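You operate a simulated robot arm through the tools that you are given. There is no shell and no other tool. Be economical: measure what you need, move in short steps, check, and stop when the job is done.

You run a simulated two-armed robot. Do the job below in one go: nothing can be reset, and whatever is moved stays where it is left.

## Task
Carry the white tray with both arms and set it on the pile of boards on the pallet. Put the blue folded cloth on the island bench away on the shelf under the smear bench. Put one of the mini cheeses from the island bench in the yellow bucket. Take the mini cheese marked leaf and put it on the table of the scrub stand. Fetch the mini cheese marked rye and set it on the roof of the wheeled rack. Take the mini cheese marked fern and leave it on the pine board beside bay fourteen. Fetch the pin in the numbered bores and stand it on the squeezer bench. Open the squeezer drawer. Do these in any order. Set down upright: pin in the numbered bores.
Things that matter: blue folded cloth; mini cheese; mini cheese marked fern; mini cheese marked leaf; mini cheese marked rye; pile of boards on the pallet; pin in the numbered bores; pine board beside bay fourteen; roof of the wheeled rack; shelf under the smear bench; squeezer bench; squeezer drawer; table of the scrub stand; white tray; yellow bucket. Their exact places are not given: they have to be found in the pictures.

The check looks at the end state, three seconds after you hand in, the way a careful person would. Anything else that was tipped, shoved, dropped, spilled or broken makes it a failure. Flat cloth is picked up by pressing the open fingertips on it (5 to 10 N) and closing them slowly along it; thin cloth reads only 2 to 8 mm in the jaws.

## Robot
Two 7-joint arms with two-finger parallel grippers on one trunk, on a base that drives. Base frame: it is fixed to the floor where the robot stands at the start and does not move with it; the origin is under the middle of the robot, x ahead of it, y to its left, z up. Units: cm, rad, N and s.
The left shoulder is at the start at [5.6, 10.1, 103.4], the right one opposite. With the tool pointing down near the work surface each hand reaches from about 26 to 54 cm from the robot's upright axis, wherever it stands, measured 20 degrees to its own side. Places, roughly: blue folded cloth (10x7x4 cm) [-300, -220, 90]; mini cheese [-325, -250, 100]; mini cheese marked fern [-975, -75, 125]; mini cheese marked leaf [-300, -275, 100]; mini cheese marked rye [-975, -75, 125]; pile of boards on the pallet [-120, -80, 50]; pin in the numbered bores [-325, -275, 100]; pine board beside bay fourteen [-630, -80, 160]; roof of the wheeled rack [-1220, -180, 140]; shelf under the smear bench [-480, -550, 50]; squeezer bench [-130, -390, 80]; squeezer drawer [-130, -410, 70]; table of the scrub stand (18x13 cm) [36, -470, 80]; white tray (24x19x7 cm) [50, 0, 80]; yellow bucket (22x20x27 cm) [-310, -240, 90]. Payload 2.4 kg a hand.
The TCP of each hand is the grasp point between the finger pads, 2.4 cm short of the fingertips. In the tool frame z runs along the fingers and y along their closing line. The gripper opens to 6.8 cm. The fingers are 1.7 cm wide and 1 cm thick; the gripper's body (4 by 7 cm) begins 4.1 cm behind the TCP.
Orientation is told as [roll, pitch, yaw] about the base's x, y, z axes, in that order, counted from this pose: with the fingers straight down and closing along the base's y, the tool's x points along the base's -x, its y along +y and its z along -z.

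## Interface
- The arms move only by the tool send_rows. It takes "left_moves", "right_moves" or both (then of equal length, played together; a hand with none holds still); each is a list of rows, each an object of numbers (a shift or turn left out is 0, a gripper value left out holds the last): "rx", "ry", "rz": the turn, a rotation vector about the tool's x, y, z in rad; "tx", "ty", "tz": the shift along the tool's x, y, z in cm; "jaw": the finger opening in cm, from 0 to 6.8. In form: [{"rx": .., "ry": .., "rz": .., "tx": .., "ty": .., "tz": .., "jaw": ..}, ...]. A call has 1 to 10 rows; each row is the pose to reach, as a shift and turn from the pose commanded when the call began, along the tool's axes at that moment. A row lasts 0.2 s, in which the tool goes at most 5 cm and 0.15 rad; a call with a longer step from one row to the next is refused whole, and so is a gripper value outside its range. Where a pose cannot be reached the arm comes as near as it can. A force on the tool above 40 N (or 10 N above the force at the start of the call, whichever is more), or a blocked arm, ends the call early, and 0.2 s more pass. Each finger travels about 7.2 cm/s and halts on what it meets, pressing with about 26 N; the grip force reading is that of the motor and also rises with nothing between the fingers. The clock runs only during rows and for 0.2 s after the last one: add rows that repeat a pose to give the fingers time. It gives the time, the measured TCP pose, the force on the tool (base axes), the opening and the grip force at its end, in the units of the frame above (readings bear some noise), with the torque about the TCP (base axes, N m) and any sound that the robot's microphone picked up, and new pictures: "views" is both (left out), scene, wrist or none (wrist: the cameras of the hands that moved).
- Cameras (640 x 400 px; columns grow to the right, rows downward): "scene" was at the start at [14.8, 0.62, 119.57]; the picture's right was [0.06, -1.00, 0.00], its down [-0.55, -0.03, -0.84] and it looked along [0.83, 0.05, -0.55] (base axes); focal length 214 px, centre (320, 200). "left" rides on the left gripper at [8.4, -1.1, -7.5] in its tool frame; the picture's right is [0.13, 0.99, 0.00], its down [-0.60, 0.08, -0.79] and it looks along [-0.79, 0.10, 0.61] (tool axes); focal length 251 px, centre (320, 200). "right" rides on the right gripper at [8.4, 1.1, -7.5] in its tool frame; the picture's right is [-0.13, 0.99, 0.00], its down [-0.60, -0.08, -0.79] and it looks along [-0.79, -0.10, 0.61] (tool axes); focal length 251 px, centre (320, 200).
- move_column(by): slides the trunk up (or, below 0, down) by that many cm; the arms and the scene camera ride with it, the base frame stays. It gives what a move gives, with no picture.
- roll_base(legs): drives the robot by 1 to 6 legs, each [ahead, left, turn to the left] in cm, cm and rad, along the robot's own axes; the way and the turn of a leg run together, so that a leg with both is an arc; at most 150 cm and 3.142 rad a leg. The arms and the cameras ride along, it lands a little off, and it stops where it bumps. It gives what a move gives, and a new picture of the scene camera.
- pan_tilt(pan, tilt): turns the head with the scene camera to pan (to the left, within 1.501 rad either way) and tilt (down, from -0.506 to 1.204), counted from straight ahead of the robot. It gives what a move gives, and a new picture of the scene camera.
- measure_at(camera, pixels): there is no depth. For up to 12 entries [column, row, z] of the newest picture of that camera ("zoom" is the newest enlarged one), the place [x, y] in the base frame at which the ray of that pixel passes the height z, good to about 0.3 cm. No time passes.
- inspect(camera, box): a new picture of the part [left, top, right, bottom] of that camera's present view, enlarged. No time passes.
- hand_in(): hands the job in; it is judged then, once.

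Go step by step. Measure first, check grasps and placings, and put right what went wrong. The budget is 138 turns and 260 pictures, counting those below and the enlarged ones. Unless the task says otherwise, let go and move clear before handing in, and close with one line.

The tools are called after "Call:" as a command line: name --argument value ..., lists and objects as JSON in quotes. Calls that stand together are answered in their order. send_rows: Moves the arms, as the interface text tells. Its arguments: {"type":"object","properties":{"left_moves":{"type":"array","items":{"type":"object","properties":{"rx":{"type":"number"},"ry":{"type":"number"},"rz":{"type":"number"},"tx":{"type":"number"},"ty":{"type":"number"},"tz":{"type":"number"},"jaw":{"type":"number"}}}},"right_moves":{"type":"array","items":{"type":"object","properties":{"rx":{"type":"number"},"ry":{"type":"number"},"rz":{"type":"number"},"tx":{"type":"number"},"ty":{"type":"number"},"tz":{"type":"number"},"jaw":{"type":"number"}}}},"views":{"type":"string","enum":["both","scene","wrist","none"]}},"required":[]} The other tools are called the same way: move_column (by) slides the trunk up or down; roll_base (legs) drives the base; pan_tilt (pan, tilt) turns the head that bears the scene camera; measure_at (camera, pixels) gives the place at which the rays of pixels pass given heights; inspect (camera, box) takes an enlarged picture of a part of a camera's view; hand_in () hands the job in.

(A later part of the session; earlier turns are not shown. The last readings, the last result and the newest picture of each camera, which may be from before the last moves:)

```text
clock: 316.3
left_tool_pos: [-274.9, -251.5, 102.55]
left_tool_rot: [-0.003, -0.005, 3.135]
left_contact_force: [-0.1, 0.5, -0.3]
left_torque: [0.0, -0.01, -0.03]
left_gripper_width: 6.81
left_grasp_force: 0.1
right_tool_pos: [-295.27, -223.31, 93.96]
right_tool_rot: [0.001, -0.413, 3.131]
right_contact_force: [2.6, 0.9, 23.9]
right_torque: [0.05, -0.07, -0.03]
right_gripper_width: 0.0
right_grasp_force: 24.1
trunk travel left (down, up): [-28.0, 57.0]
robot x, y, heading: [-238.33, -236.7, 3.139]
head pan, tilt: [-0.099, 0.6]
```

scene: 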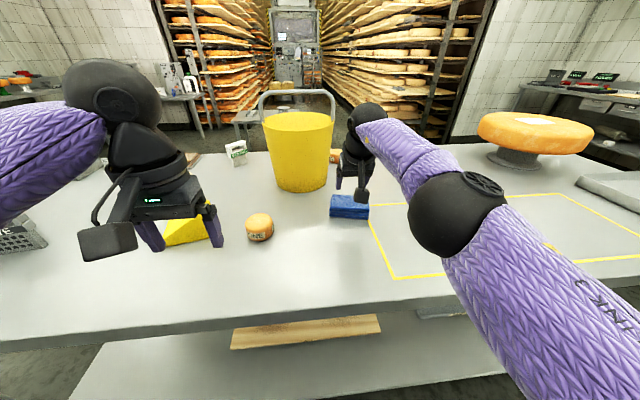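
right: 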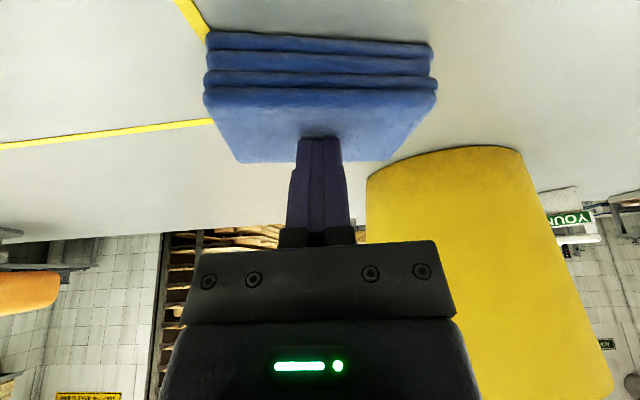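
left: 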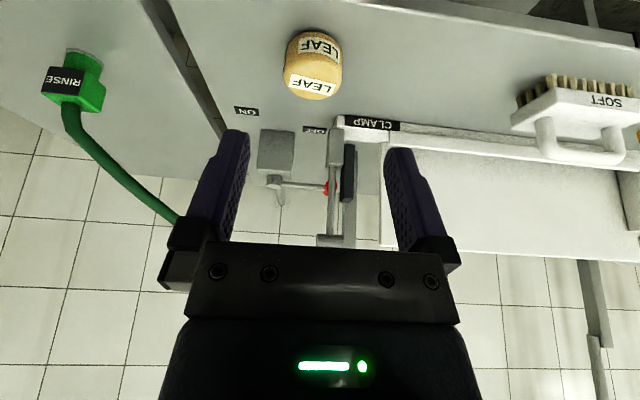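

The stack behaves like a solid block (jaw closed to 0 on top). It has to be gripped across its 6.5 cm depth, which needs a vertical tool closer in, so I'll try dragging it toward me under the closed fingertips.

Call:
send_rows --right_moves '[{"tx": 1.0, "tz": -0.4}, {"tx": 2, "tz": -0.8}, {"tx": 3, "tz": -1.2}, {"tx": 4, "tz": -1.6}, {"tx": 5, "tz": -2.0}, {"tx": 6, "tz": -2.4}, {"tx": 7, "tz": -2.8}, {"tx": 8.2, "tz": -3.3}]' --views "wrist"

```text
clock: 317.3
left_tool_pos: [-274.97, -251.48, 102.39]
left_tool_rot: [-0.004, -0.001, 3.134]
left_contact_force: [0.0, 0.0, 0.4]
left_torque: [0.0, -0.05, 0.0]
left_gripper_width: 6.79
left_grasp_force: 0.1
right_tool_pos: [-291.89, -223.35, 93.88]
right_tool_rot: [0.004, -0.417, 3.131]
right_contact_force: [2.8, -0.8, 12.2]
right_torque: [-0.03, -0.04, 0.02]
right_gripper_width: 0.0
right_grasp_force: 23.1
trunk travel left (down, up): [-28.0, 57.0]
robot x, y, heading: [-238.32, -236.46, 3.143]
head pan, tilt: [-0.099, 0.6]
stopped in row 4 (right hand): the force on the tool passed its limit at 40 N (the readings are from after the stop); the commanded pose is now the measured one
```

right: 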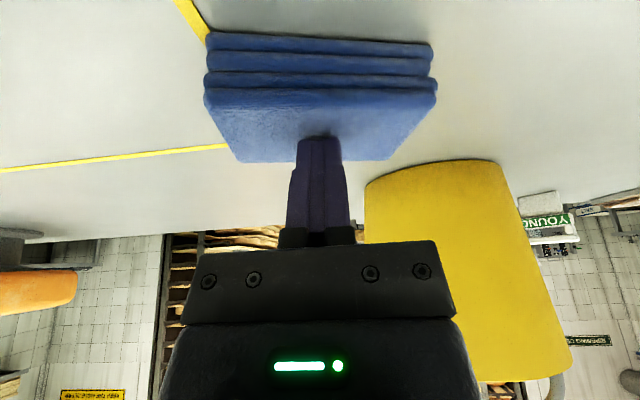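

The cloth moves with the fingers. Dragging on, more slowly.

Call:
send_rows --right_moves '[{"tx": 0.5, "tz": -0.21}, {"tx": 1.0, "tz": -0.44}, {"tx": 1.6, "tz": -0.7}, {"tx": 2.2, "tz": -0.97}, {"tx": 2.8, "tz": -1.24}, {"tx": 3.4, "tz": -1.5}, {"tx": 4.0, "tz": -1.77}, {"tx": 4.6, "tz": -2.03}, {"tx": 5.2, "tz": -2.3}, {"tx": 5.8, "tz": -2.56}]' --views "wrist"

```text
clock: 319.5
left_tool_pos: [-275.09, -251.42, 102.54]
left_tool_rot: [-0.003, 0.0, 3.135]
left_contact_force: [0.3, 0.0, -0.2]
left_torque: [0.0, -0.02, 0.01]
left_gripper_width: 6.81
left_grasp_force: 0.0
right_tool_pos: [-285.58, -223.59, 93.93]
right_tool_rot: [0.004, -0.415, 3.13]
right_contact_force: [-12.4, -0.1, 28.3]
right_torque: [0.0, 0.35, -0.01]
right_gripper_width: 0.0
right_grasp_force: 23.3
trunk travel left (down, up): [-28.0, 57.0]
robot x, y, heading: [-238.48, -236.69, 3.135]
head pan, tilt: [-0.099, 0.6]
```

right: 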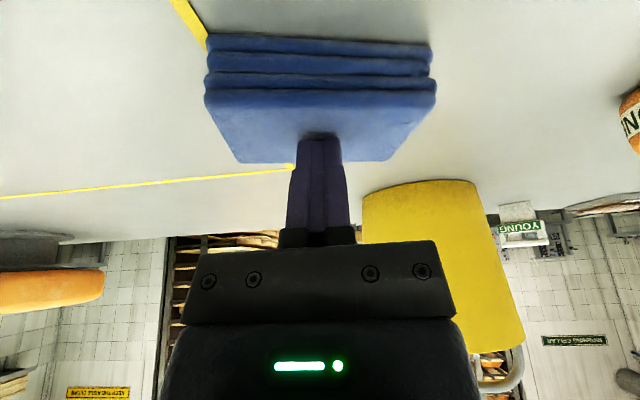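

Dragged 10 cm: cloth centre is now ≈(−286.4,−223.3), within vertical reach. Lifting off, straightening the tool and turning it 1.41 rad to close across the short side.

Call:
send_rows --right_moves '[{"tx": -1.2, "tz": -2.7, "ry": 0.05}, {"tx": -2.4, "tz": -5.5, "ry": 0.15}, {"tx": -3.5, "tz": -8, "ry": 0.28, "jaw": 3}, {"tx": -3.5, "tz": -8, "ry": 0.415, "jaw": 5}, {"tx": -3.5, "tz": -8, "ry": 0.415, "jaw": 6.8}, {"tx": -3.5, "tz": -8, "ry": 0.415, "jaw": 6.8}]' --views "none"

Call:
send_rows --right_moves '[{"rz": -0.141}, {"rz": -0.282}, {"rz": -0.423}, {"rz": -0.564}, {"rz": -0.705}, {"rz": -0.846}, {"rz": -0.987}, {"rz": -1.128}, {"rz": -1.269}, {"rz": -1.41}]' --views "both"

```text
clock: 320.9
left_tool_pos: [-275.07, -251.4, 102.53]
left_tool_rot: [-0.002, -0.002, 3.135]
left_contact_force: [-1.3, 0.0, 0.2]
left_torque: [-0.01, 0.01, 0.0]
left_gripper_width: 6.81
left_grasp_force: 0.0
right_tool_pos: [-285.43, -223.39, 102.48]
right_tool_rot: [0.003, 0.002, 3.133]
right_contact_force: [-0.6, 0.7, 0.5]
right_torque: [-0.03, 0.02, -0.01]
right_gripper_width: 6.81
right_grasp_force: 0.0
trunk travel left (down, up): [-28.0, 57.0]
robot x, y, heading: [-238.0, -236.89, 3.134]
head pan, tilt: [-0.099, 0.6]
```

```text
clock: 323.1
left_tool_pos: [-275.21, -251.42, 102.39]
left_tool_rot: [-0.004, 0.0, 3.137]
left_contact_force: [0.0, 0.9, -0.5]
left_torque: [0.01, -0.01, 0.0]
left_gripper_width: 6.79
left_grasp_force: 0.0
right_tool_pos: [-269.16, -231.05, 101.13]
right_tool_rot: [0.002, -0.001, -1.754]
right_contact_force: [0.2, 0.0, 0.9]
right_torque: [-0.05, 0.01, 0.0]
right_gripper_width: 6.8
right_grasp_force: 0.1
right hand out of reach, approached as far as the arm can: row 3, 4, 5, 6, 7, 8, 9, 10
trunk travel left (down, up): [-28.0, 57.0]
robot x, y, heading: [-238.49, -236.71, 3.141]
head pan, tilt: [-0.099, 0.6]
```

scene: 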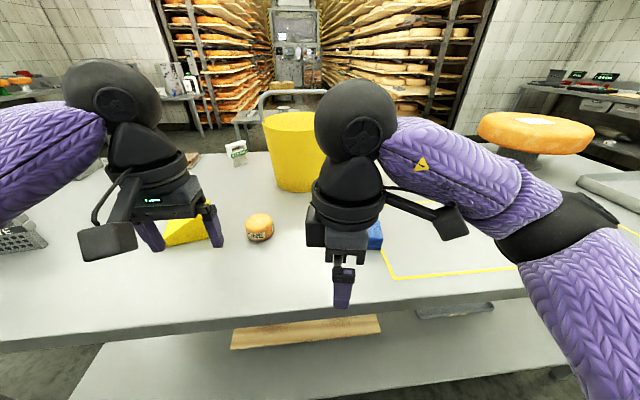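
right: 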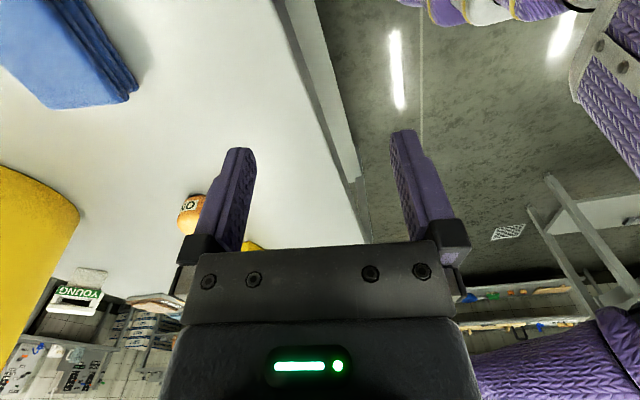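

Turning that way runs out of reach; I'll turn it the other way (as worked at the drawer).

Call:
send_rows --right_moves '[{"rz": 0.15}, {"rz": 0.3}, {"rz": 0.45}, {"rz": 0.6}, {"rz": 0.75}, {"rz": 0.9}, {"rz": 1.05}, {"rz": 1.2}, {"rz": 1.35}, {"rz": 1.5}]' --views "none"

Call:
send_rows --right_moves '[{"rz": 0.15}, {"rz": 0.3}, {"rz": 0.45}, {"rz": 0.6}, {"rz": 0.75}, {"rz": 0.9}, {"rz": 1.05}, {"rz": 1.2}, {"rz": 1.35}, {"rz": 1.5}]' --views "none"

Call:
send_rows --right_moves '[{"rz": 0.14}, {"rz": 0.14}]' --views "both"

```text
clock: 325.3
left_tool_pos: [-275.12, -251.44, 102.33]
left_tool_rot: [-0.004, -0.003, 3.135]
left_contact_force: [-0.2, 0.4, -0.2]
left_torque: [0.0, 0.01, 0.0]
left_gripper_width: 6.82
left_grasp_force: 0.0
right_tool_pos: [-269.38, -230.29, 101.23]
right_tool_rot: [0.003, 0.002, 3.039]
right_contact_force: [-1.0, 0.3, -0.3]
right_torque: [0.02, 0.02, 0.04]
right_gripper_width: 6.79
right_grasp_force: 0.0
trunk travel left (down, up): [-28.0, 57.0]
robot x, y, heading: [-238.04, -236.12, 3.136]
head pan, tilt: [-0.099, 0.6]
```

```text
clock: 327.5
left_tool_pos: [-275.24, -251.3, 102.48]
left_tool_rot: [-0.003, -0.002, 3.133]
left_contact_force: [-0.1, -0.5, -0.9]
left_torque: [0.0, -0.01, 0.02]
left_gripper_width: 6.79
left_grasp_force: 0.0
right_tool_pos: [-269.48, -230.26, 101.39]
right_tool_rot: [-0.001, 0.004, 1.539]
right_contact_force: [0.2, 0.0, 0.6]
right_torque: [-0.04, 0.0, -0.02]
right_gripper_width: 6.8
right_grasp_force: 0.0
trunk travel left (down, up): [-28.0, 57.0]
robot x, y, heading: [-237.98, -236.4, 3.136]
head pan, tilt: [-0.099, 0.6]
```

```text
clock: 328.1
left_tool_pos: [-275.03, -251.39, 102.37]
left_tool_rot: [-0.003, 0.001, 3.136]
left_contact_force: [-0.3, 1.0, 0.0]
left_torque: [0.01, -0.01, 0.01]
left_gripper_width: 6.78
left_grasp_force: 0.1
right_tool_pos: [-269.32, -230.39, 101.34]
right_tool_rot: [0.0, 0.001, 1.4]
right_contact_force: [-0.5, 0.1, -0.1]
right_torque: [0.0, -0.01, -0.01]
right_gripper_width: 6.81
right_grasp_force: 0.0
trunk travel left (down, up): [-28.0, 57.0]
robot x, y, heading: [-238.6, -236.36, 3.142]
head pan, tilt: [-0.099, 0.6]
```

scene: 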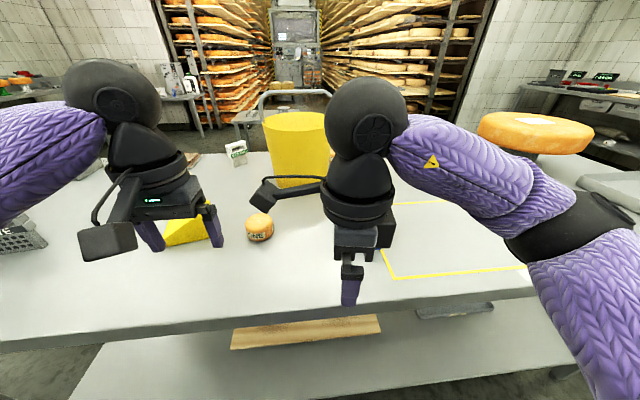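
right: 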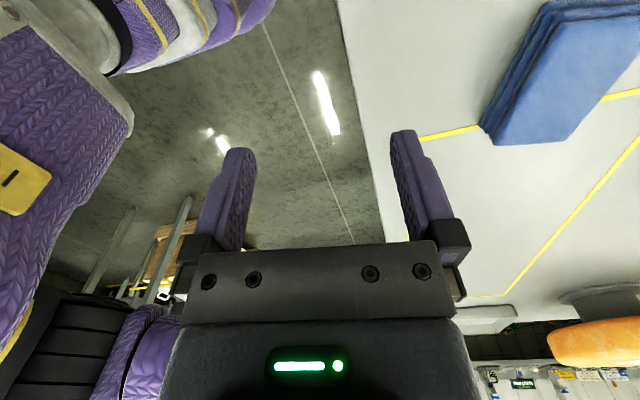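

Call:
send_rows --right_moves '[{"tx": -1, "ty": 4.5}, {"tx": -2, "ty": 9}, {"tx": -3, "ty": 13.5, "tz": 1}, {"tx": -4.1, "ty": 18.05, "tz": 2.5}, {"tx": -4.1, "ty": 18.05, "tz": 3.5}]' --views "wrist"

```text
clock: 329.3
left_tool_pos: [-275.1, -251.37, 102.42]
left_tool_rot: [-0.004, 0.001, 3.135]
left_contact_force: [-0.1, -0.1, 0.8]
left_torque: [-0.03, -0.01, -0.03]
left_gripper_width: 6.81
left_grasp_force: 0.2
right_tool_pos: [-286.43, -223.2, 97.95]
right_tool_rot: [-0.002, 0.003, 1.404]
right_contact_force: [0.3, -0.7, 0.1]
right_torque: [0.0, 0.0, 0.0]
right_gripper_width: 6.83
right_grasp_force: 0.1
trunk travel left (down, up): [-28.0, 57.0]
robot x, y, heading: [-238.16, -236.69, 3.131]
head pan, tilt: [-0.099, 0.6]
```

right: 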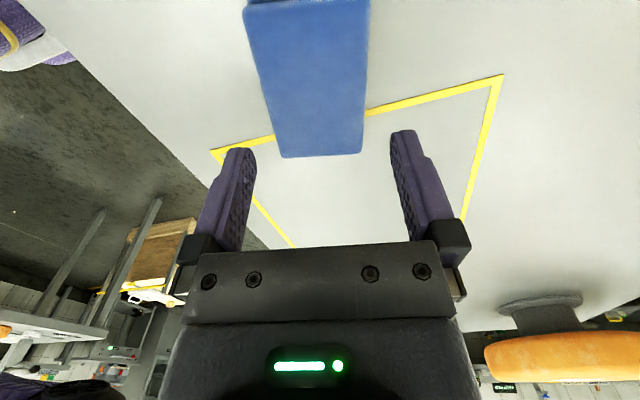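

Call:
measure_at --camera "right" --pixels '[[245, 12, 91.3], [370, 8, 91.3], [281, 156, 91.3], [361, 152, 91.3], [263, 90, 91.3], [366, 85, 91.3]]'

```text
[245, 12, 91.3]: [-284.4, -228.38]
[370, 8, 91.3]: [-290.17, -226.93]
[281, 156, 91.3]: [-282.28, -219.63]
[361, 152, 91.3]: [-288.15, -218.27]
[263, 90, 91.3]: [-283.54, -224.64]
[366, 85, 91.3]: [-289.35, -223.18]
```

Cloth short side measures ≈6.0 cm, so it fits the 6.8 opening. Aligning (yaw +0.08, −0.2 cm), descending and closing.

Call:
send_rows --right_moves '[{"ty": -0.2, "rz": 0.078, "tz": 1}, {"ty": -0.2, "rz": 0.078, "tz": 3}, {"ty": -0.2, "rz": 0.078, "tz": 4.5}, {"ty": -0.2, "rz": 0.078, "tz": 6}, {"ty": -0.2, "rz": 0.078, "tz": 7}, {"ty": -0.2, "rz": 0.078, "tz": 7}, {"ty": -0.2, "rz": 0.078, "tz": 7, "jaw": 5.5}, {"ty": -0.2, "rz": 0.078, "tz": 7, "jaw": 4}, {"ty": -0.2, "rz": 0.078, "tz": 7, "jaw": 3}, {"ty": -0.2, "rz": 0.078, "tz": 7, "jaw": 3}]' --views "wrist"

```text
clock: 331.5
left_tool_pos: [-275.15, -251.35, 102.33]
left_tool_rot: [-0.001, 0.001, 3.135]
left_contact_force: [0.0, 0.0, 0.3]
left_torque: [0.0, 0.03, -0.02]
left_gripper_width: 6.79
left_grasp_force: 0.0
right_tool_pos: [-286.33, -223.37, 90.78]
right_tool_rot: [-0.001, 0.002, 1.324]
right_contact_force: [0.1, -1.4, -0.4]
right_torque: [0.01, -0.01, -0.01]
right_gripper_width: 6.14
right_grasp_force: 25.8
trunk travel left (down, up): [-28.0, 57.0]
robot x, y, heading: [-238.33, -236.53, 3.139]
head pan, tilt: [-0.099, 0.6]
```

right: 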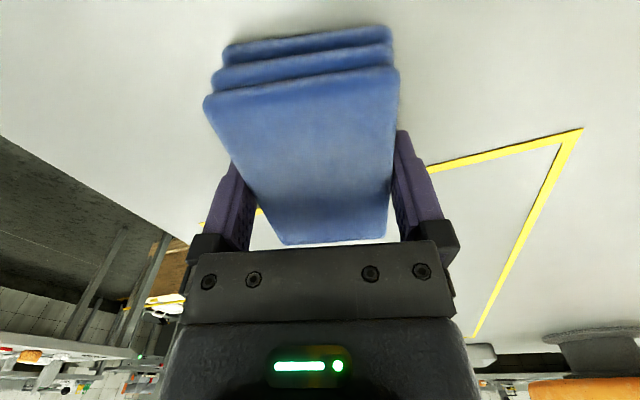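

Cloth gripped (6.14 cm, 26 N). Lifting, retracting and heading to the smear bench.

Call:
send_rows --right_moves '[{"tz": -1.5}, {"tz": -4}, {"tz": -8}, {"tz": -11, "tx": -0.7, "ty": -2.9}, {"tz": -12, "tx": -1.8, "ty": -7.2}, {"tz": -12, "tx": -2.9, "ty": -11.6}, {"tz": -12, "tx": -2.9, "ty": -11.6}]' --views "scene"

Call:
roll_base --legs '[[-32, 0, 0], [0, 150, 0], [150, 0, 0], [75, 0, 0], [0, 0, 1.57]]'

Call:
pan_tilt --pan 0.0 --tilt 0.45

```text
clock: 333.1
left_tool_pos: [-275.06, -251.41, 102.44]
left_tool_rot: [-0.003, 0.0, 3.134]
left_contact_force: [-0.1, -0.7, -0.2]
left_torque: [0.01, -0.01, 0.0]
left_gripper_width: 6.79
left_grasp_force: 0.0
right_tool_pos: [-274.4, -223.33, 103.0]
right_tool_rot: [-0.002, 0.002, 1.323]
right_contact_force: [0.1, 0.4, -0.4]
right_torque: [0.0, -0.03, -0.01]
right_gripper_width: 6.1
right_grasp_force: 25.9
trunk travel left (down, up): [-28.0, 57.0]
robot x, y, heading: [-238.41, -236.47, 3.137]
head pan, tilt: [-0.099, 0.6]
```

scene: 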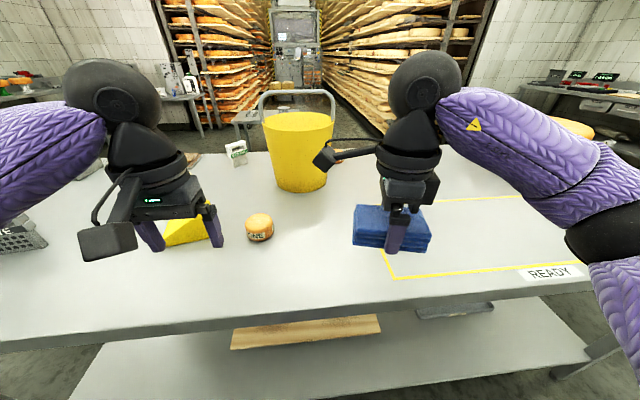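

```text
clock: 356.5
left_tool_pos: [-415.34, -424.66, 102.45]
left_tool_rot: [-0.003, -0.001, -1.576]
left_contact_force: [1.0, -0.7, -0.1]
left_torque: [0.01, 0.01, 0.0]
left_gripper_width: 6.79
left_grasp_force: 0.1
right_tool_pos: [-443.29, -423.93, 102.89]
right_tool_rot: [-0.003, 0.003, 2.897]
right_contact_force: [0.0, 0.1, 0.0]
right_torque: [-0.02, 0.04, 0.01]
right_gripper_width: 6.12
right_grasp_force: 26.4
trunk travel left (down, up): [-28.0, 57.0]
robot x, y, heading: [-429.84, -387.78, -1.573]
head pan, tilt: [-0.099, 0.6]
```

scene: 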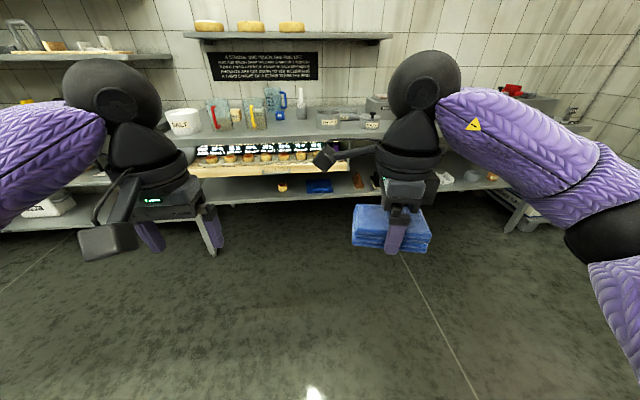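

```text
clock: 357.2
left_tool_pos: [-415.17, -424.55, 102.41]
left_tool_rot: [-0.005, 0.0, -1.575]
left_contact_force: [0.3, -0.2, 0.0]
left_torque: [-0.01, 0.01, 0.01]
left_gripper_width: 6.78
left_grasp_force: 0.0
right_tool_pos: [-443.46, -423.92, 103.04]
right_tool_rot: [-0.003, 0.003, 2.896]
right_contact_force: [0.8, 0.0, -0.1]
right_torque: [-0.03, 0.02, 0.0]
right_gripper_width: 6.13
right_grasp_force: 25.9
trunk travel left (down, up): [-28.0, 57.0]
robot x, y, heading: [-430.22, -387.53, -1.574]
head pan, tilt: [0.0, 0.45]
```

scene: 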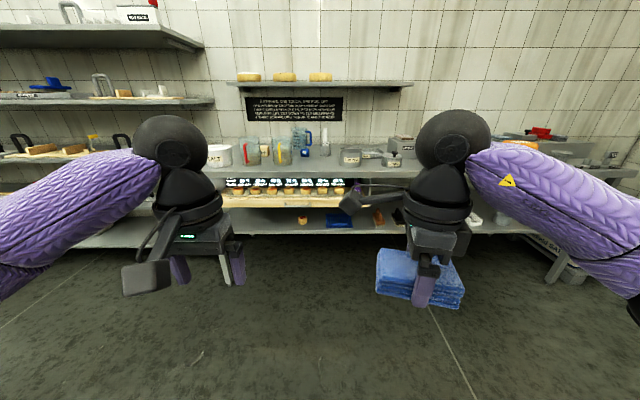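

Call:
inspect --camera "scene" --box '[220, 130, 500, 290]'

Call:
measure_at --camera "scene" --pixels '[[300, 178, 85], [300, 178, 90], [300, 234, 50], [300, 234, 45], [560, 278, 0], [225, 232, 50], [530, 232, 50], [470, 178, 88]]'

```text
2.29 times, centred on (360, 210) of scene
```

zoom: 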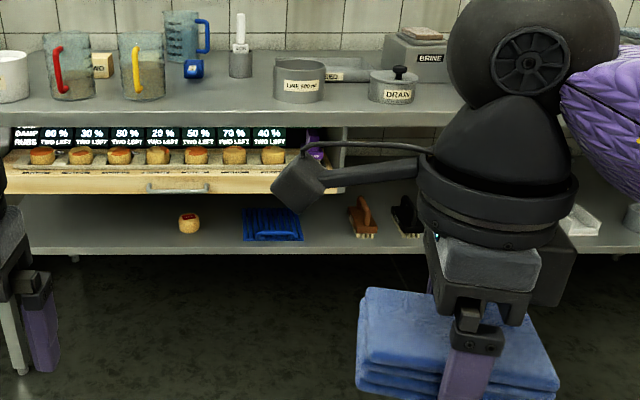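

```text
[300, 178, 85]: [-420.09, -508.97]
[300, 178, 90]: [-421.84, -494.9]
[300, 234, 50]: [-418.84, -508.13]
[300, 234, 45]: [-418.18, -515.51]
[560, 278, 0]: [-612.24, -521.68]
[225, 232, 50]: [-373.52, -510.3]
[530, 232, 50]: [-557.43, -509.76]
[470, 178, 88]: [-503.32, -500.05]
```

The shelf (z≈48–50, front y≈−509) is open below the top around x≈−480, between the brushes and a white brush. Lowering the trunk, pulling the left hand back, and closing in.

Call:
send_rows --left_moves '[{"tx": 3, "tz": -3}, {"tx": 6, "tz": -6}, {"tx": 8, "tz": -9}, {"tx": 10, "tz": -12}, {"tx": 10, "tz": -12}]' --views "none"

Call:
move_column --by -28

Call:
roll_base --legs '[[40, -36, 0]]'

Call:
pan_tilt --pan -0.2 --tilt 0.4

```text
clock: 358.4
left_tool_pos: [-415.39, -414.54, 114.52]
left_tool_rot: [-0.003, 0.0, -1.575]
left_contact_force: [0.1, 0.4, 0.5]
left_torque: [0.01, -0.01, -0.01]
left_gripper_width: 6.8
left_grasp_force: 0.1
right_tool_pos: [-443.45, -423.91, 102.98]
right_tool_rot: [-0.004, 0.001, 2.895]
right_contact_force: [0.0, -0.1, -1.4]
right_torque: [-0.01, 0.02, -0.01]
right_gripper_width: 6.11
right_grasp_force: 26.2
trunk travel left (down, up): [-28.0, 57.0]
robot x, y, heading: [-430.05, -387.86, -1.575]
head pan, tilt: [0.0, 0.45]
```

```text
clock: 361.3
left_tool_pos: [-415.24, -414.61, 86.46]
left_tool_rot: [-0.004, -0.002, -1.577]
left_contact_force: [0.2, -0.3, -0.2]
left_torque: [0.0, 0.01, 0.02]
left_gripper_width: 6.81
left_grasp_force: 0.1
right_tool_pos: [-443.39, -424.06, 74.91]
right_tool_rot: [-0.002, 0.004, 2.897]
right_contact_force: [-0.6, -1.2, -1.0]
right_torque: [0.01, 0.02, 0.0]
right_gripper_width: 6.12
right_grasp_force: 26.1
trunk travel left (down, up): [0.0, 85.0]
robot x, y, heading: [-430.26, -387.64, -1.576]
head pan, tilt: [0.0, 0.45]
```

```text
clock: 364.4
left_tool_pos: [-451.4, -454.88, 86.45]
left_tool_rot: [-0.003, 0.001, -1.579]
left_contact_force: [0.0, -0.5, 0.2]
left_torque: [0.02, 0.0, 0.01]
left_gripper_width: 6.81
left_grasp_force: 0.1
right_tool_pos: [-479.74, -464.21, 75.01]
right_tool_rot: [-0.003, 0.001, 2.892]
right_contact_force: [0.5, -0.2, -0.6]
right_torque: [0.01, 0.0, -0.04]
right_gripper_width: 6.13
right_grasp_force: 26.0
trunk travel left (down, up): [0.0, 85.0]
robot x, y, heading: [-466.51, -427.69, -1.58]
head pan, tilt: [0.0, 0.45]
```

scene: 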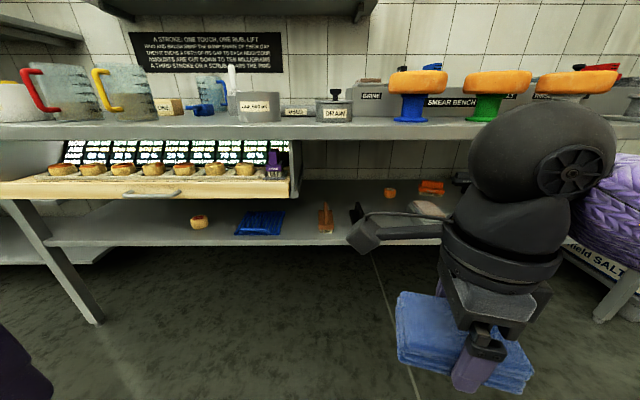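

```text
clock: 365.1
left_tool_pos: [-451.43, -454.9, 86.39]
left_tool_rot: [-0.004, -0.002, -1.58]
left_contact_force: [0.7, 0.0, -0.9]
left_torque: [-0.03, 0.01, -0.01]
left_gripper_width: 6.8
left_grasp_force: 0.0
right_tool_pos: [-479.66, -464.15, 74.93]
right_tool_rot: [-0.003, 0.002, 2.892]
right_contact_force: [-0.3, 0.8, 0.3]
right_torque: [-0.01, -0.03, 0.03]
right_gripper_width: 6.1
right_grasp_force: 25.8
trunk travel left (down, up): [0.0, 85.0]
robot x, y, heading: [-466.65, -427.73, -1.576]
head pan, tilt: [-0.201, 0.4]
```

scene: 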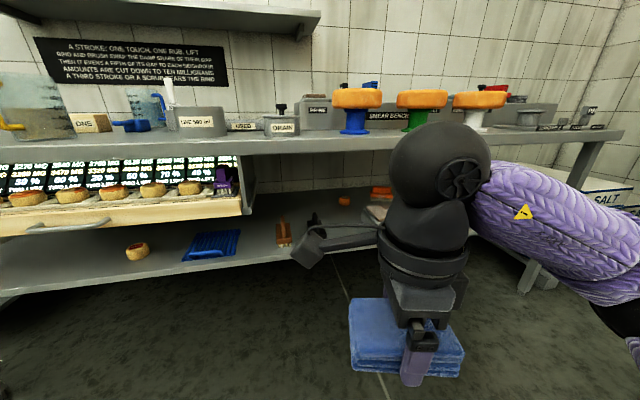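

Call:
measure_at --camera "scene" --pixels '[[283, 246, 49], [318, 236, 49], [345, 205, 49], [392, 220, 49], [375, 222, 49], [270, 262, 49], [150, 283, 49], [270, 152, 80], [270, 142, 85], [527, 290, 0]]'

Call:
send_rows --right_moves '[{"tz": 1}, {"tz": 2}]' --views "wrist"

Call:
inspect --camera "scene" --box '[240, 160, 400, 280]'

```text
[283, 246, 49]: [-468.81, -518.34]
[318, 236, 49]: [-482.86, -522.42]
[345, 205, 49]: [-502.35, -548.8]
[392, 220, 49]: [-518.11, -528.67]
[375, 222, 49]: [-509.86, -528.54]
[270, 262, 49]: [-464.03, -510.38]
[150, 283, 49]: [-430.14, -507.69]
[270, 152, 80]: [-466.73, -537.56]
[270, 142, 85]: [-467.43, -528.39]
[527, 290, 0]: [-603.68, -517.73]
```

```text
clock: 365.7
left_tool_pos: [-451.51, -454.91, 86.41]
left_tool_rot: [-0.004, 0.0, -1.58]
left_contact_force: [-0.5, 0.3, -0.3]
left_torque: [-0.03, 0.0, -0.02]
left_gripper_width: 6.77
left_grasp_force: 0.1
right_tool_pos: [-479.63, -464.17, 72.98]
right_tool_rot: [-0.001, 0.002, 2.892]
right_contact_force: [-0.2, 0.5, -0.5]
right_torque: [0.03, -0.04, -0.02]
right_gripper_width: 6.11
right_grasp_force: 26.2
trunk travel left (down, up): [0.0, 85.0]
robot x, y, heading: [-466.29, -427.95, -1.58]
head pan, tilt: [-0.201, 0.4]
```

right: 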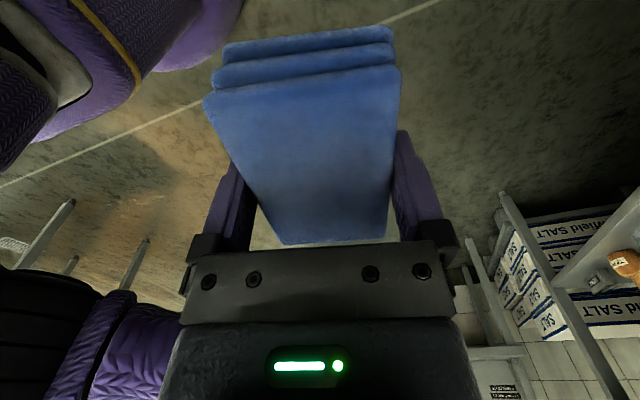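

```text
3.33 times, centred on (320, 220) of scene
```

zoom: 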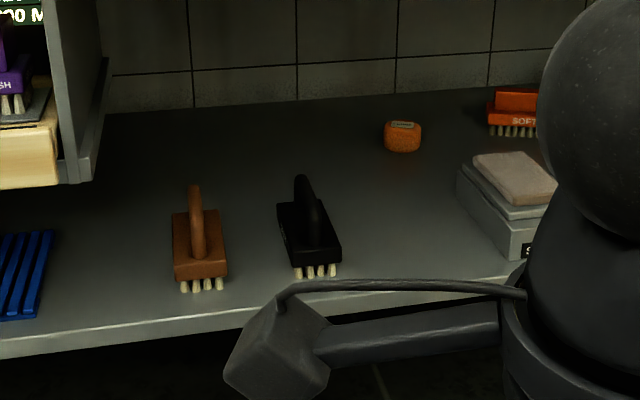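

Between the black brush (x≈−486) and the grey box (x≈−507) the shelf is free; target (−496,−521). Lowering the hand to z≈57 and closing in below the slab (underside ≈84).

Call:
send_rows --right_moves '[{"tz": 4}, {"tz": 8}, {"tz": 12}, {"tz": 15.5}, {"tz": 15.5}]' --views "none"

Call:
roll_base --legs '[[0, -17, 0], [36, 0, 0]]'

Call:
pan_tilt --pan -0.1 --tilt 0.6

```text
clock: 366.9
left_tool_pos: [-451.43, -454.78, 86.5]
left_tool_rot: [-0.004, -0.002, -1.579]
left_contact_force: [-0.1, -0.3, -0.2]
left_torque: [-0.02, 0.01, 0.04]
left_gripper_width: 6.81
left_grasp_force: 0.0
right_tool_pos: [-479.68, -464.1, 57.36]
right_tool_rot: [-0.001, 0.002, 2.892]
right_contact_force: [0.0, -0.3, 0.5]
right_torque: [0.02, 0.0, -0.02]
right_gripper_width: 6.14
right_grasp_force: 25.3
trunk travel left (down, up): [0.0, 85.0]
robot x, y, heading: [-466.22, -427.78, -1.576]
head pan, tilt: [-0.201, 0.4]
```

```text
clock: 370.3
left_tool_pos: [-468.83, -491.01, 86.4]
left_tool_rot: [-0.005, -0.002, -1.579]
left_contact_force: [0.1, 0.3, -0.7]
left_torque: [0.0, 0.0, 0.02]
left_gripper_width: 6.8
left_grasp_force: 0.0
right_tool_pos: [-497.2, -500.17, 57.41]
right_tool_rot: [-0.001, 0.002, 2.892]
right_contact_force: [-1.4, -0.1, -0.7]
right_torque: [0.03, 0.02, 0.01]
right_gripper_width: 6.12
right_grasp_force: 26.1
trunk travel left (down, up): [0.0, 85.0]
robot x, y, heading: [-483.59, -464.02, -1.583]
head pan, tilt: [-0.201, 0.4]
```

scene: 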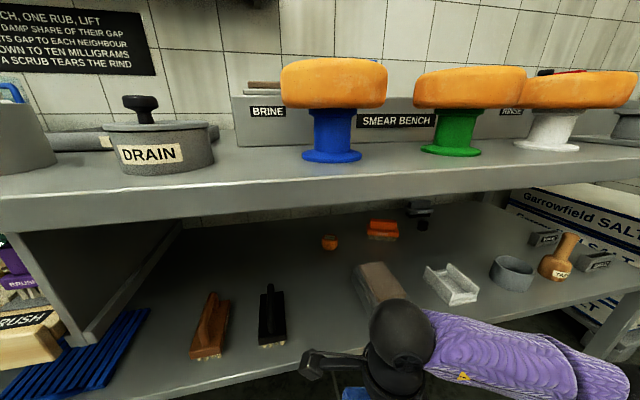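

```text
clock: 371.1
left_tool_pos: [-468.94, -491.04, 86.34]
left_tool_rot: [-0.003, -0.003, -1.58]
left_contact_force: [-0.6, 0.0, 1.0]
left_torque: [0.0, 0.0, -0.03]
left_gripper_width: 6.8
left_grasp_force: 0.1
right_tool_pos: [-497.2, -500.18, 57.44]
right_tool_rot: [-0.002, 0.002, 2.892]
right_contact_force: [-0.5, -0.9, -0.6]
right_torque: [-0.01, 0.0, -0.02]
right_gripper_width: 6.13
right_grasp_force: 25.9
trunk travel left (down, up): [0.0, 85.0]
robot x, y, heading: [-483.92, -464.33, -1.58]
head pan, tilt: [-0.099, 0.6]
```

scene: 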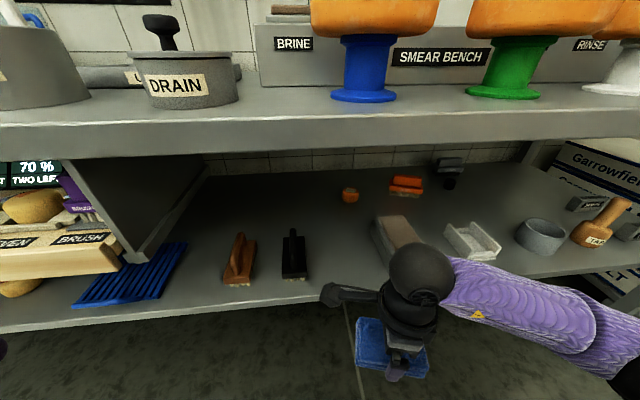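

Call:
measure_at --camera "scene" --pixels '[[307, 277, 49], [392, 268, 49], [375, 245, 49], [345, 270, 49], [340, 298, 49], [440, 292, 49], [340, 298, 47], [307, 277, 47]]'

Call:
inspect --camera "scene" --box '[270, 200, 480, 390]'

```text
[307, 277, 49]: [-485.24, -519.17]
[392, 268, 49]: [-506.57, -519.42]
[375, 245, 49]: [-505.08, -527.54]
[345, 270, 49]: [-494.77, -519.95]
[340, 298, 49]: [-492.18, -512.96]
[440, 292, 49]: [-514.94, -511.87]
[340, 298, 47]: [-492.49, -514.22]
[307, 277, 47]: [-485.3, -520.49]
```

```text
2.11 times, centred on (375, 295) of scene
```

zoom: 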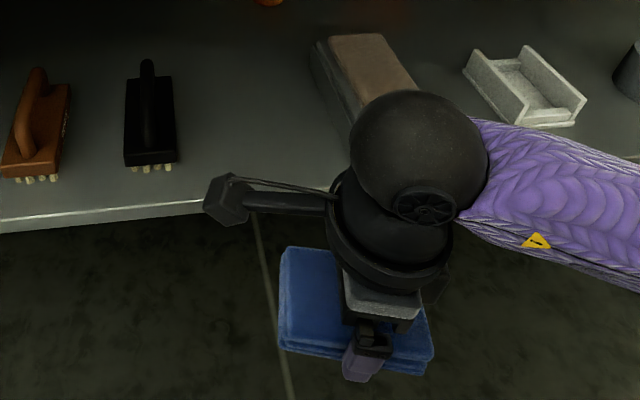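

Gap centre is (−495.3,−519.5). Base forward 8 cm, then the arm 11 cm in and down.

Call:
roll_base --legs '[[8, 0, 0.005]]'

Call:
send_rows --right_moves '[{"tx": 1.5, "ty": 3.5}, {"tx": 3, "ty": 7}, {"tx": 4.6, "ty": 10.5}, {"tx": 4.6, "ty": 10.5, "tz": 1.5}, {"tx": 4.6, "ty": 10.5, "tz": 3}, {"tx": 4.6, "ty": 10.5, "tz": 4}, {"tx": 4.6, "ty": 10.5, "tz": 4}]' --views "both"

```text
clock: 372.1
left_tool_pos: [-468.78, -498.79, 86.45]
left_tool_rot: [-0.004, -0.002, -1.575]
left_contact_force: [0.6, -1.3, 0.3]
left_torque: [0.01, -0.03, -0.02]
left_gripper_width: 6.81
left_grasp_force: 0.0
right_tool_pos: [-496.96, -508.28, 57.44]
right_tool_rot: [-0.002, 0.001, 2.897]
right_contact_force: [-0.3, -0.3, 0.2]
right_torque: [0.0, -0.03, 0.01]
right_gripper_width: 6.14
right_grasp_force: 26.2
trunk travel left (down, up): [0.0, 85.0]
robot x, y, heading: [-483.65, -472.26, -1.578]
head pan, tilt: [-0.099, 0.6]
```

scene: 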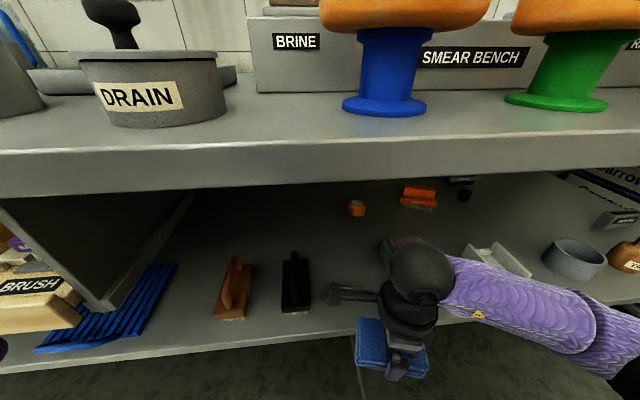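

```text
clock: 373.7
left_tool_pos: [-468.78, -499.03, 86.31]
left_tool_rot: [-0.002, -0.002, -1.573]
left_contact_force: [0.5, -0.1, -0.1]
left_torque: [-0.01, -0.01, -0.01]
left_gripper_width: 6.8
left_grasp_force: 0.1
right_tool_pos: [-495.03, -519.6, 53.31]
right_tool_rot: [-0.002, 0.002, 2.895]
right_contact_force: [-0.3, 0.2, -0.6]
right_torque: [0.01, 0.01, 0.03]
right_gripper_width: 6.12
right_grasp_force: 26.3
trunk travel left (down, up): [0.0, 85.0]
robot x, y, heading: [-483.65, -471.98, -1.572]
head pan, tilt: [-0.099, 0.6]
```

scene: 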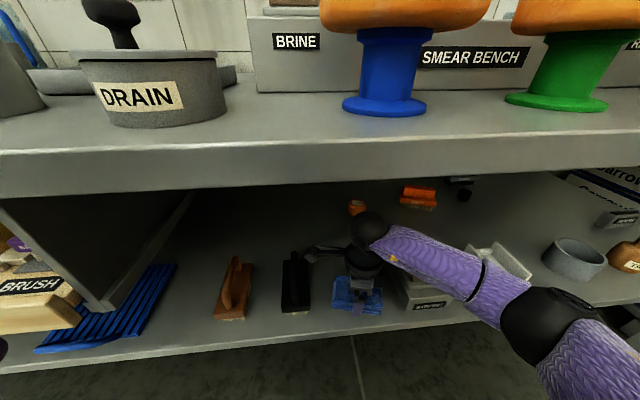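
right: 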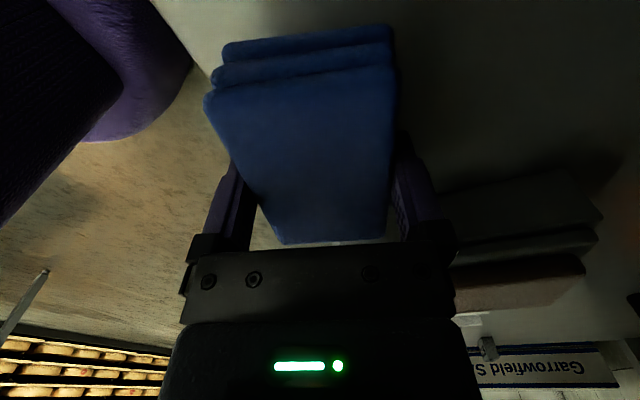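

Call:
send_rows --right_moves '[{"tx": -0.8}, {"tx": -0.8, "tz": 0.4}, {"tx": -0.8, "tz": 0.8}, {"tx": -0.8, "tz": 0.8}]' --views "none"

Call:
send_rows --right_moves '[{"tz": 0.3}, {"tz": 0.6}, {"tz": 0.6}]' --views "none"

Call:
send_rows --right_moves '[{"tz": 0.3}, {"tz": 0.6}, {"tz": 0.6}]' --views "scene"

```text
clock: 374.7
left_tool_pos: [-468.78, -498.95, 86.46]
left_tool_rot: [-0.003, -0.001, -1.574]
left_contact_force: [-0.1, -0.2, 0.1]
left_torque: [-0.02, 0.0, 0.03]
left_gripper_width: 6.81
left_grasp_force: 0.1
right_tool_pos: [-495.93, -519.29, 52.66]
right_tool_rot: [-0.003, 0.0, 2.896]
right_contact_force: [-0.8, 0.5, -0.8]
right_torque: [-0.01, 0.03, 0.0]
right_gripper_width: 6.11
right_grasp_force: 26.4
trunk travel left (down, up): [0.0, 85.0]
robot x, y, heading: [-483.59, -472.21, -1.577]
head pan, tilt: [-0.099, 0.6]
```

```text
clock: 375.5
left_tool_pos: [-468.7, -498.82, 86.4]
left_tool_rot: [-0.003, -0.002, -1.574]
left_contact_force: [0.3, -0.9, -0.4]
left_torque: [0.0, 0.0, -0.02]
left_gripper_width: 6.78
left_grasp_force: 0.1
right_tool_pos: [-495.87, -519.38, 52.02]
right_tool_rot: [-0.001, 0.001, 2.896]
right_contact_force: [-0.4, -0.1, -0.7]
right_torque: [0.03, 0.02, 0.0]
right_gripper_width: 6.12
right_grasp_force: 26.2
trunk travel left (down, up): [0.0, 85.0]
robot x, y, heading: [-484.03, -471.6, -1.576]
head pan, tilt: [-0.099, 0.6]
```

```text
clock: 376.3
left_tool_pos: [-468.73, -498.97, 86.42]
left_tool_rot: [-0.004, -0.002, -1.575]
left_contact_force: [0.5, 0.0, -0.6]
left_torque: [-0.01, -0.03, 0.02]
left_gripper_width: 6.79
left_grasp_force: 0.1
right_tool_pos: [-495.86, -519.41, 51.34]
right_tool_rot: [-0.002, 0.002, 2.897]
right_contact_force: [0.3, -0.2, 0.6]
right_torque: [0.02, 0.0, 0.01]
right_gripper_width: 6.12
right_grasp_force: 26.1
trunk travel left (down, up): [0.0, 85.0]
robot x, y, heading: [-484.01, -472.21, -1.576]
head pan, tilt: [-0.099, 0.6]
```

scene: 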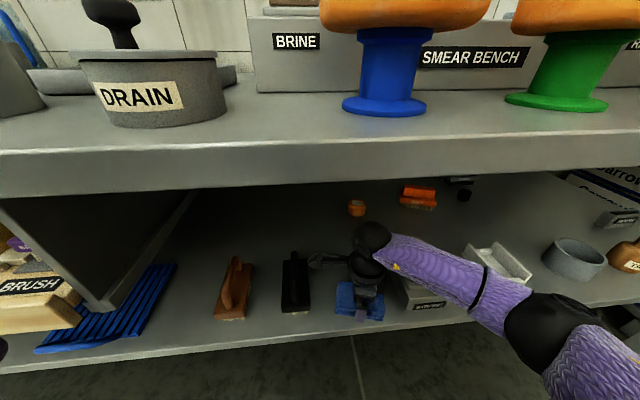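

Call:
send_rows --right_moves '[{"tz": 0.3}, {"tz": 0.6}, {"tz": 0.6}]' --views "none"

Call:
send_rows --right_moves '[{"tz": 0.3}, {"tz": 0.6}, {"tz": 0.6}]' --views "none"

Call:
inspect --camera "scene" --box '[260, 220, 460, 350]'

```text
clock: 377.1
left_tool_pos: [-468.82, -499.01, 86.36]
left_tool_rot: [-0.004, -0.001, -1.575]
left_contact_force: [0.3, 0.5, 0.2]
left_torque: [-0.01, -0.02, 0.0]
left_gripper_width: 6.8
left_grasp_force: 0.1
right_tool_pos: [-495.89, -519.36, 50.85]
right_tool_rot: [-0.002, 0.002, 2.897]
right_contact_force: [0.0, -0.5, 0.2]
right_torque: [0.01, -0.02, 0.0]
right_gripper_width: 6.11
right_grasp_force: 26.3
trunk travel left (down, up): [0.0, 85.0]
robot x, y, heading: [-483.71, -472.36, -1.575]
head pan, tilt: [-0.099, 0.6]
```

```text
clock: 377.9
left_tool_pos: [-468.78, -498.75, 86.4]
left_tool_rot: [-0.004, -0.002, -1.574]
left_contact_force: [-0.2, -1.2, 0.4]
left_torque: [0.02, 0.0, -0.01]
left_gripper_width: 6.8
left_grasp_force: 0.1
right_tool_pos: [-495.85, -519.4, 50.48]
right_tool_rot: [0.002, 0.003, 2.897]
right_contact_force: [-1.3, -1.5, 33.2]
right_torque: [0.17, -0.07, -0.03]
right_gripper_width: 6.14
right_grasp_force: 25.8
trunk travel left (down, up): [0.0, 85.0]
robot x, y, heading: [-483.77, -472.04, -1.571]
head pan, tilt: [-0.099, 0.6]
```

```text
3.08 times, centred on (360, 285) of scene
```

zoom: 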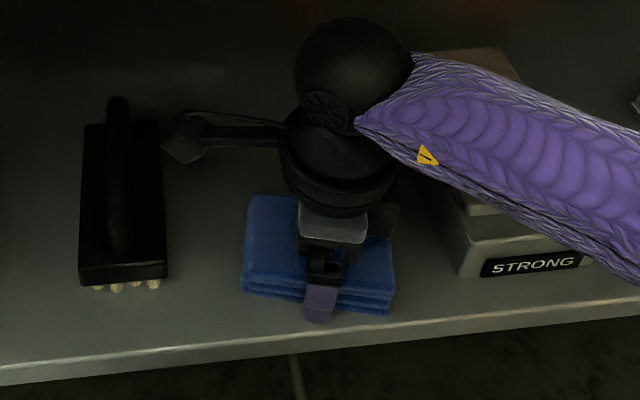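

The cloth is on the shelf (33 N). Releasing, lifting straight and withdrawing.

Call:
send_rows --right_moves '[{"tz": -0.15, "jaw": 6.5}, {"tz": -0.15, "jaw": 6.8}, {"tz": -0.15, "jaw": 6.8}, {"tz": -1.5}, {"tz": -3.5}, {"tz": -6.5}, {"tz": -6.8, "tx": -1.2, "ty": -4.8}, {"tz": -6.8, "tx": -2.4, "ty": -9.6}, {"tz": -6.8, "tx": -3.6, "ty": -14.4}, {"tz": -6.8, "tx": -4.2, "ty": -17}]' --views "scene"

Call:
roll_base --legs '[[-45, 0, 0]]'

Call:
inspect --camera "scene" --box '[220, 150, 420, 280]'

```text
clock: 380.1
left_tool_pos: [-468.8, -498.84, 86.39]
left_tool_rot: [-0.003, -0.001, -1.575]
left_contact_force: [0.1, -0.2, 0.5]
left_torque: [0.03, 0.0, 0.0]
left_gripper_width: 6.79
left_grasp_force: 0.0
right_tool_pos: [-495.72, -501.85, 56.94]
right_tool_rot: [-0.003, 0.003, 2.897]
right_contact_force: [1.1, 0.2, 0.2]
right_torque: [0.0, 0.01, -0.02]
right_gripper_width: 6.8
right_grasp_force: 0.0
trunk travel left (down, up): [0.0, 85.0]
robot x, y, heading: [-483.97, -471.8, -1.578]
head pan, tilt: [-0.099, 0.6]
```

scene: 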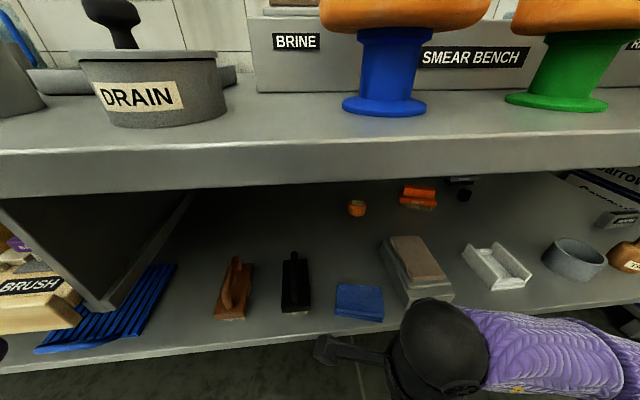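

```text
clock: 382.8
left_tool_pos: [-468.72, -453.84, 86.43]
left_tool_rot: [-0.004, 0.0, -1.571]
left_contact_force: [0.5, -1.0, -0.2]
left_torque: [0.02, 0.01, 0.05]
left_gripper_width: 6.8
left_grasp_force: 0.1
right_tool_pos: [-495.5, -457.07, 56.92]
right_tool_rot: [-0.003, 0.003, 2.902]
right_contact_force: [0.2, 0.1, -0.9]
right_torque: [0.0, -0.05, -0.03]
right_gripper_width: 6.8
right_grasp_force: 0.1
trunk travel left (down, up): [0.0, 85.0]
robot x, y, heading: [-483.85, -426.89, -1.569]
head pan, tilt: [-0.099, 0.6]
```

scene: 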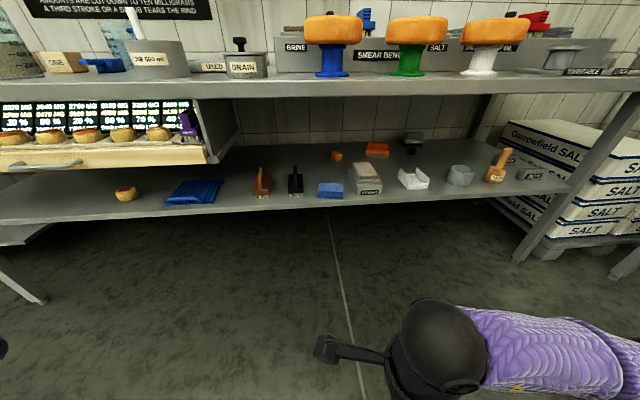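

```text
3.08 times, centred on (320, 215) of scene
```

zoom: 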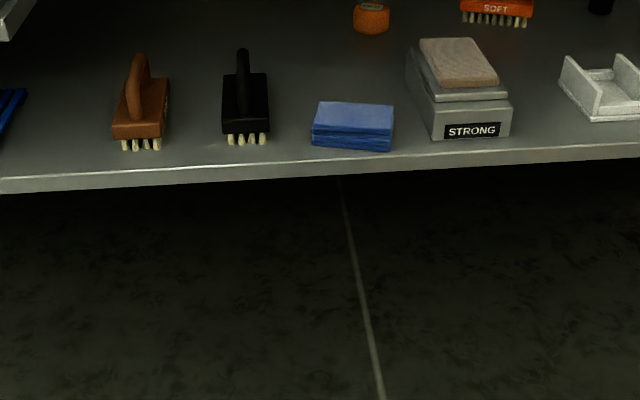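

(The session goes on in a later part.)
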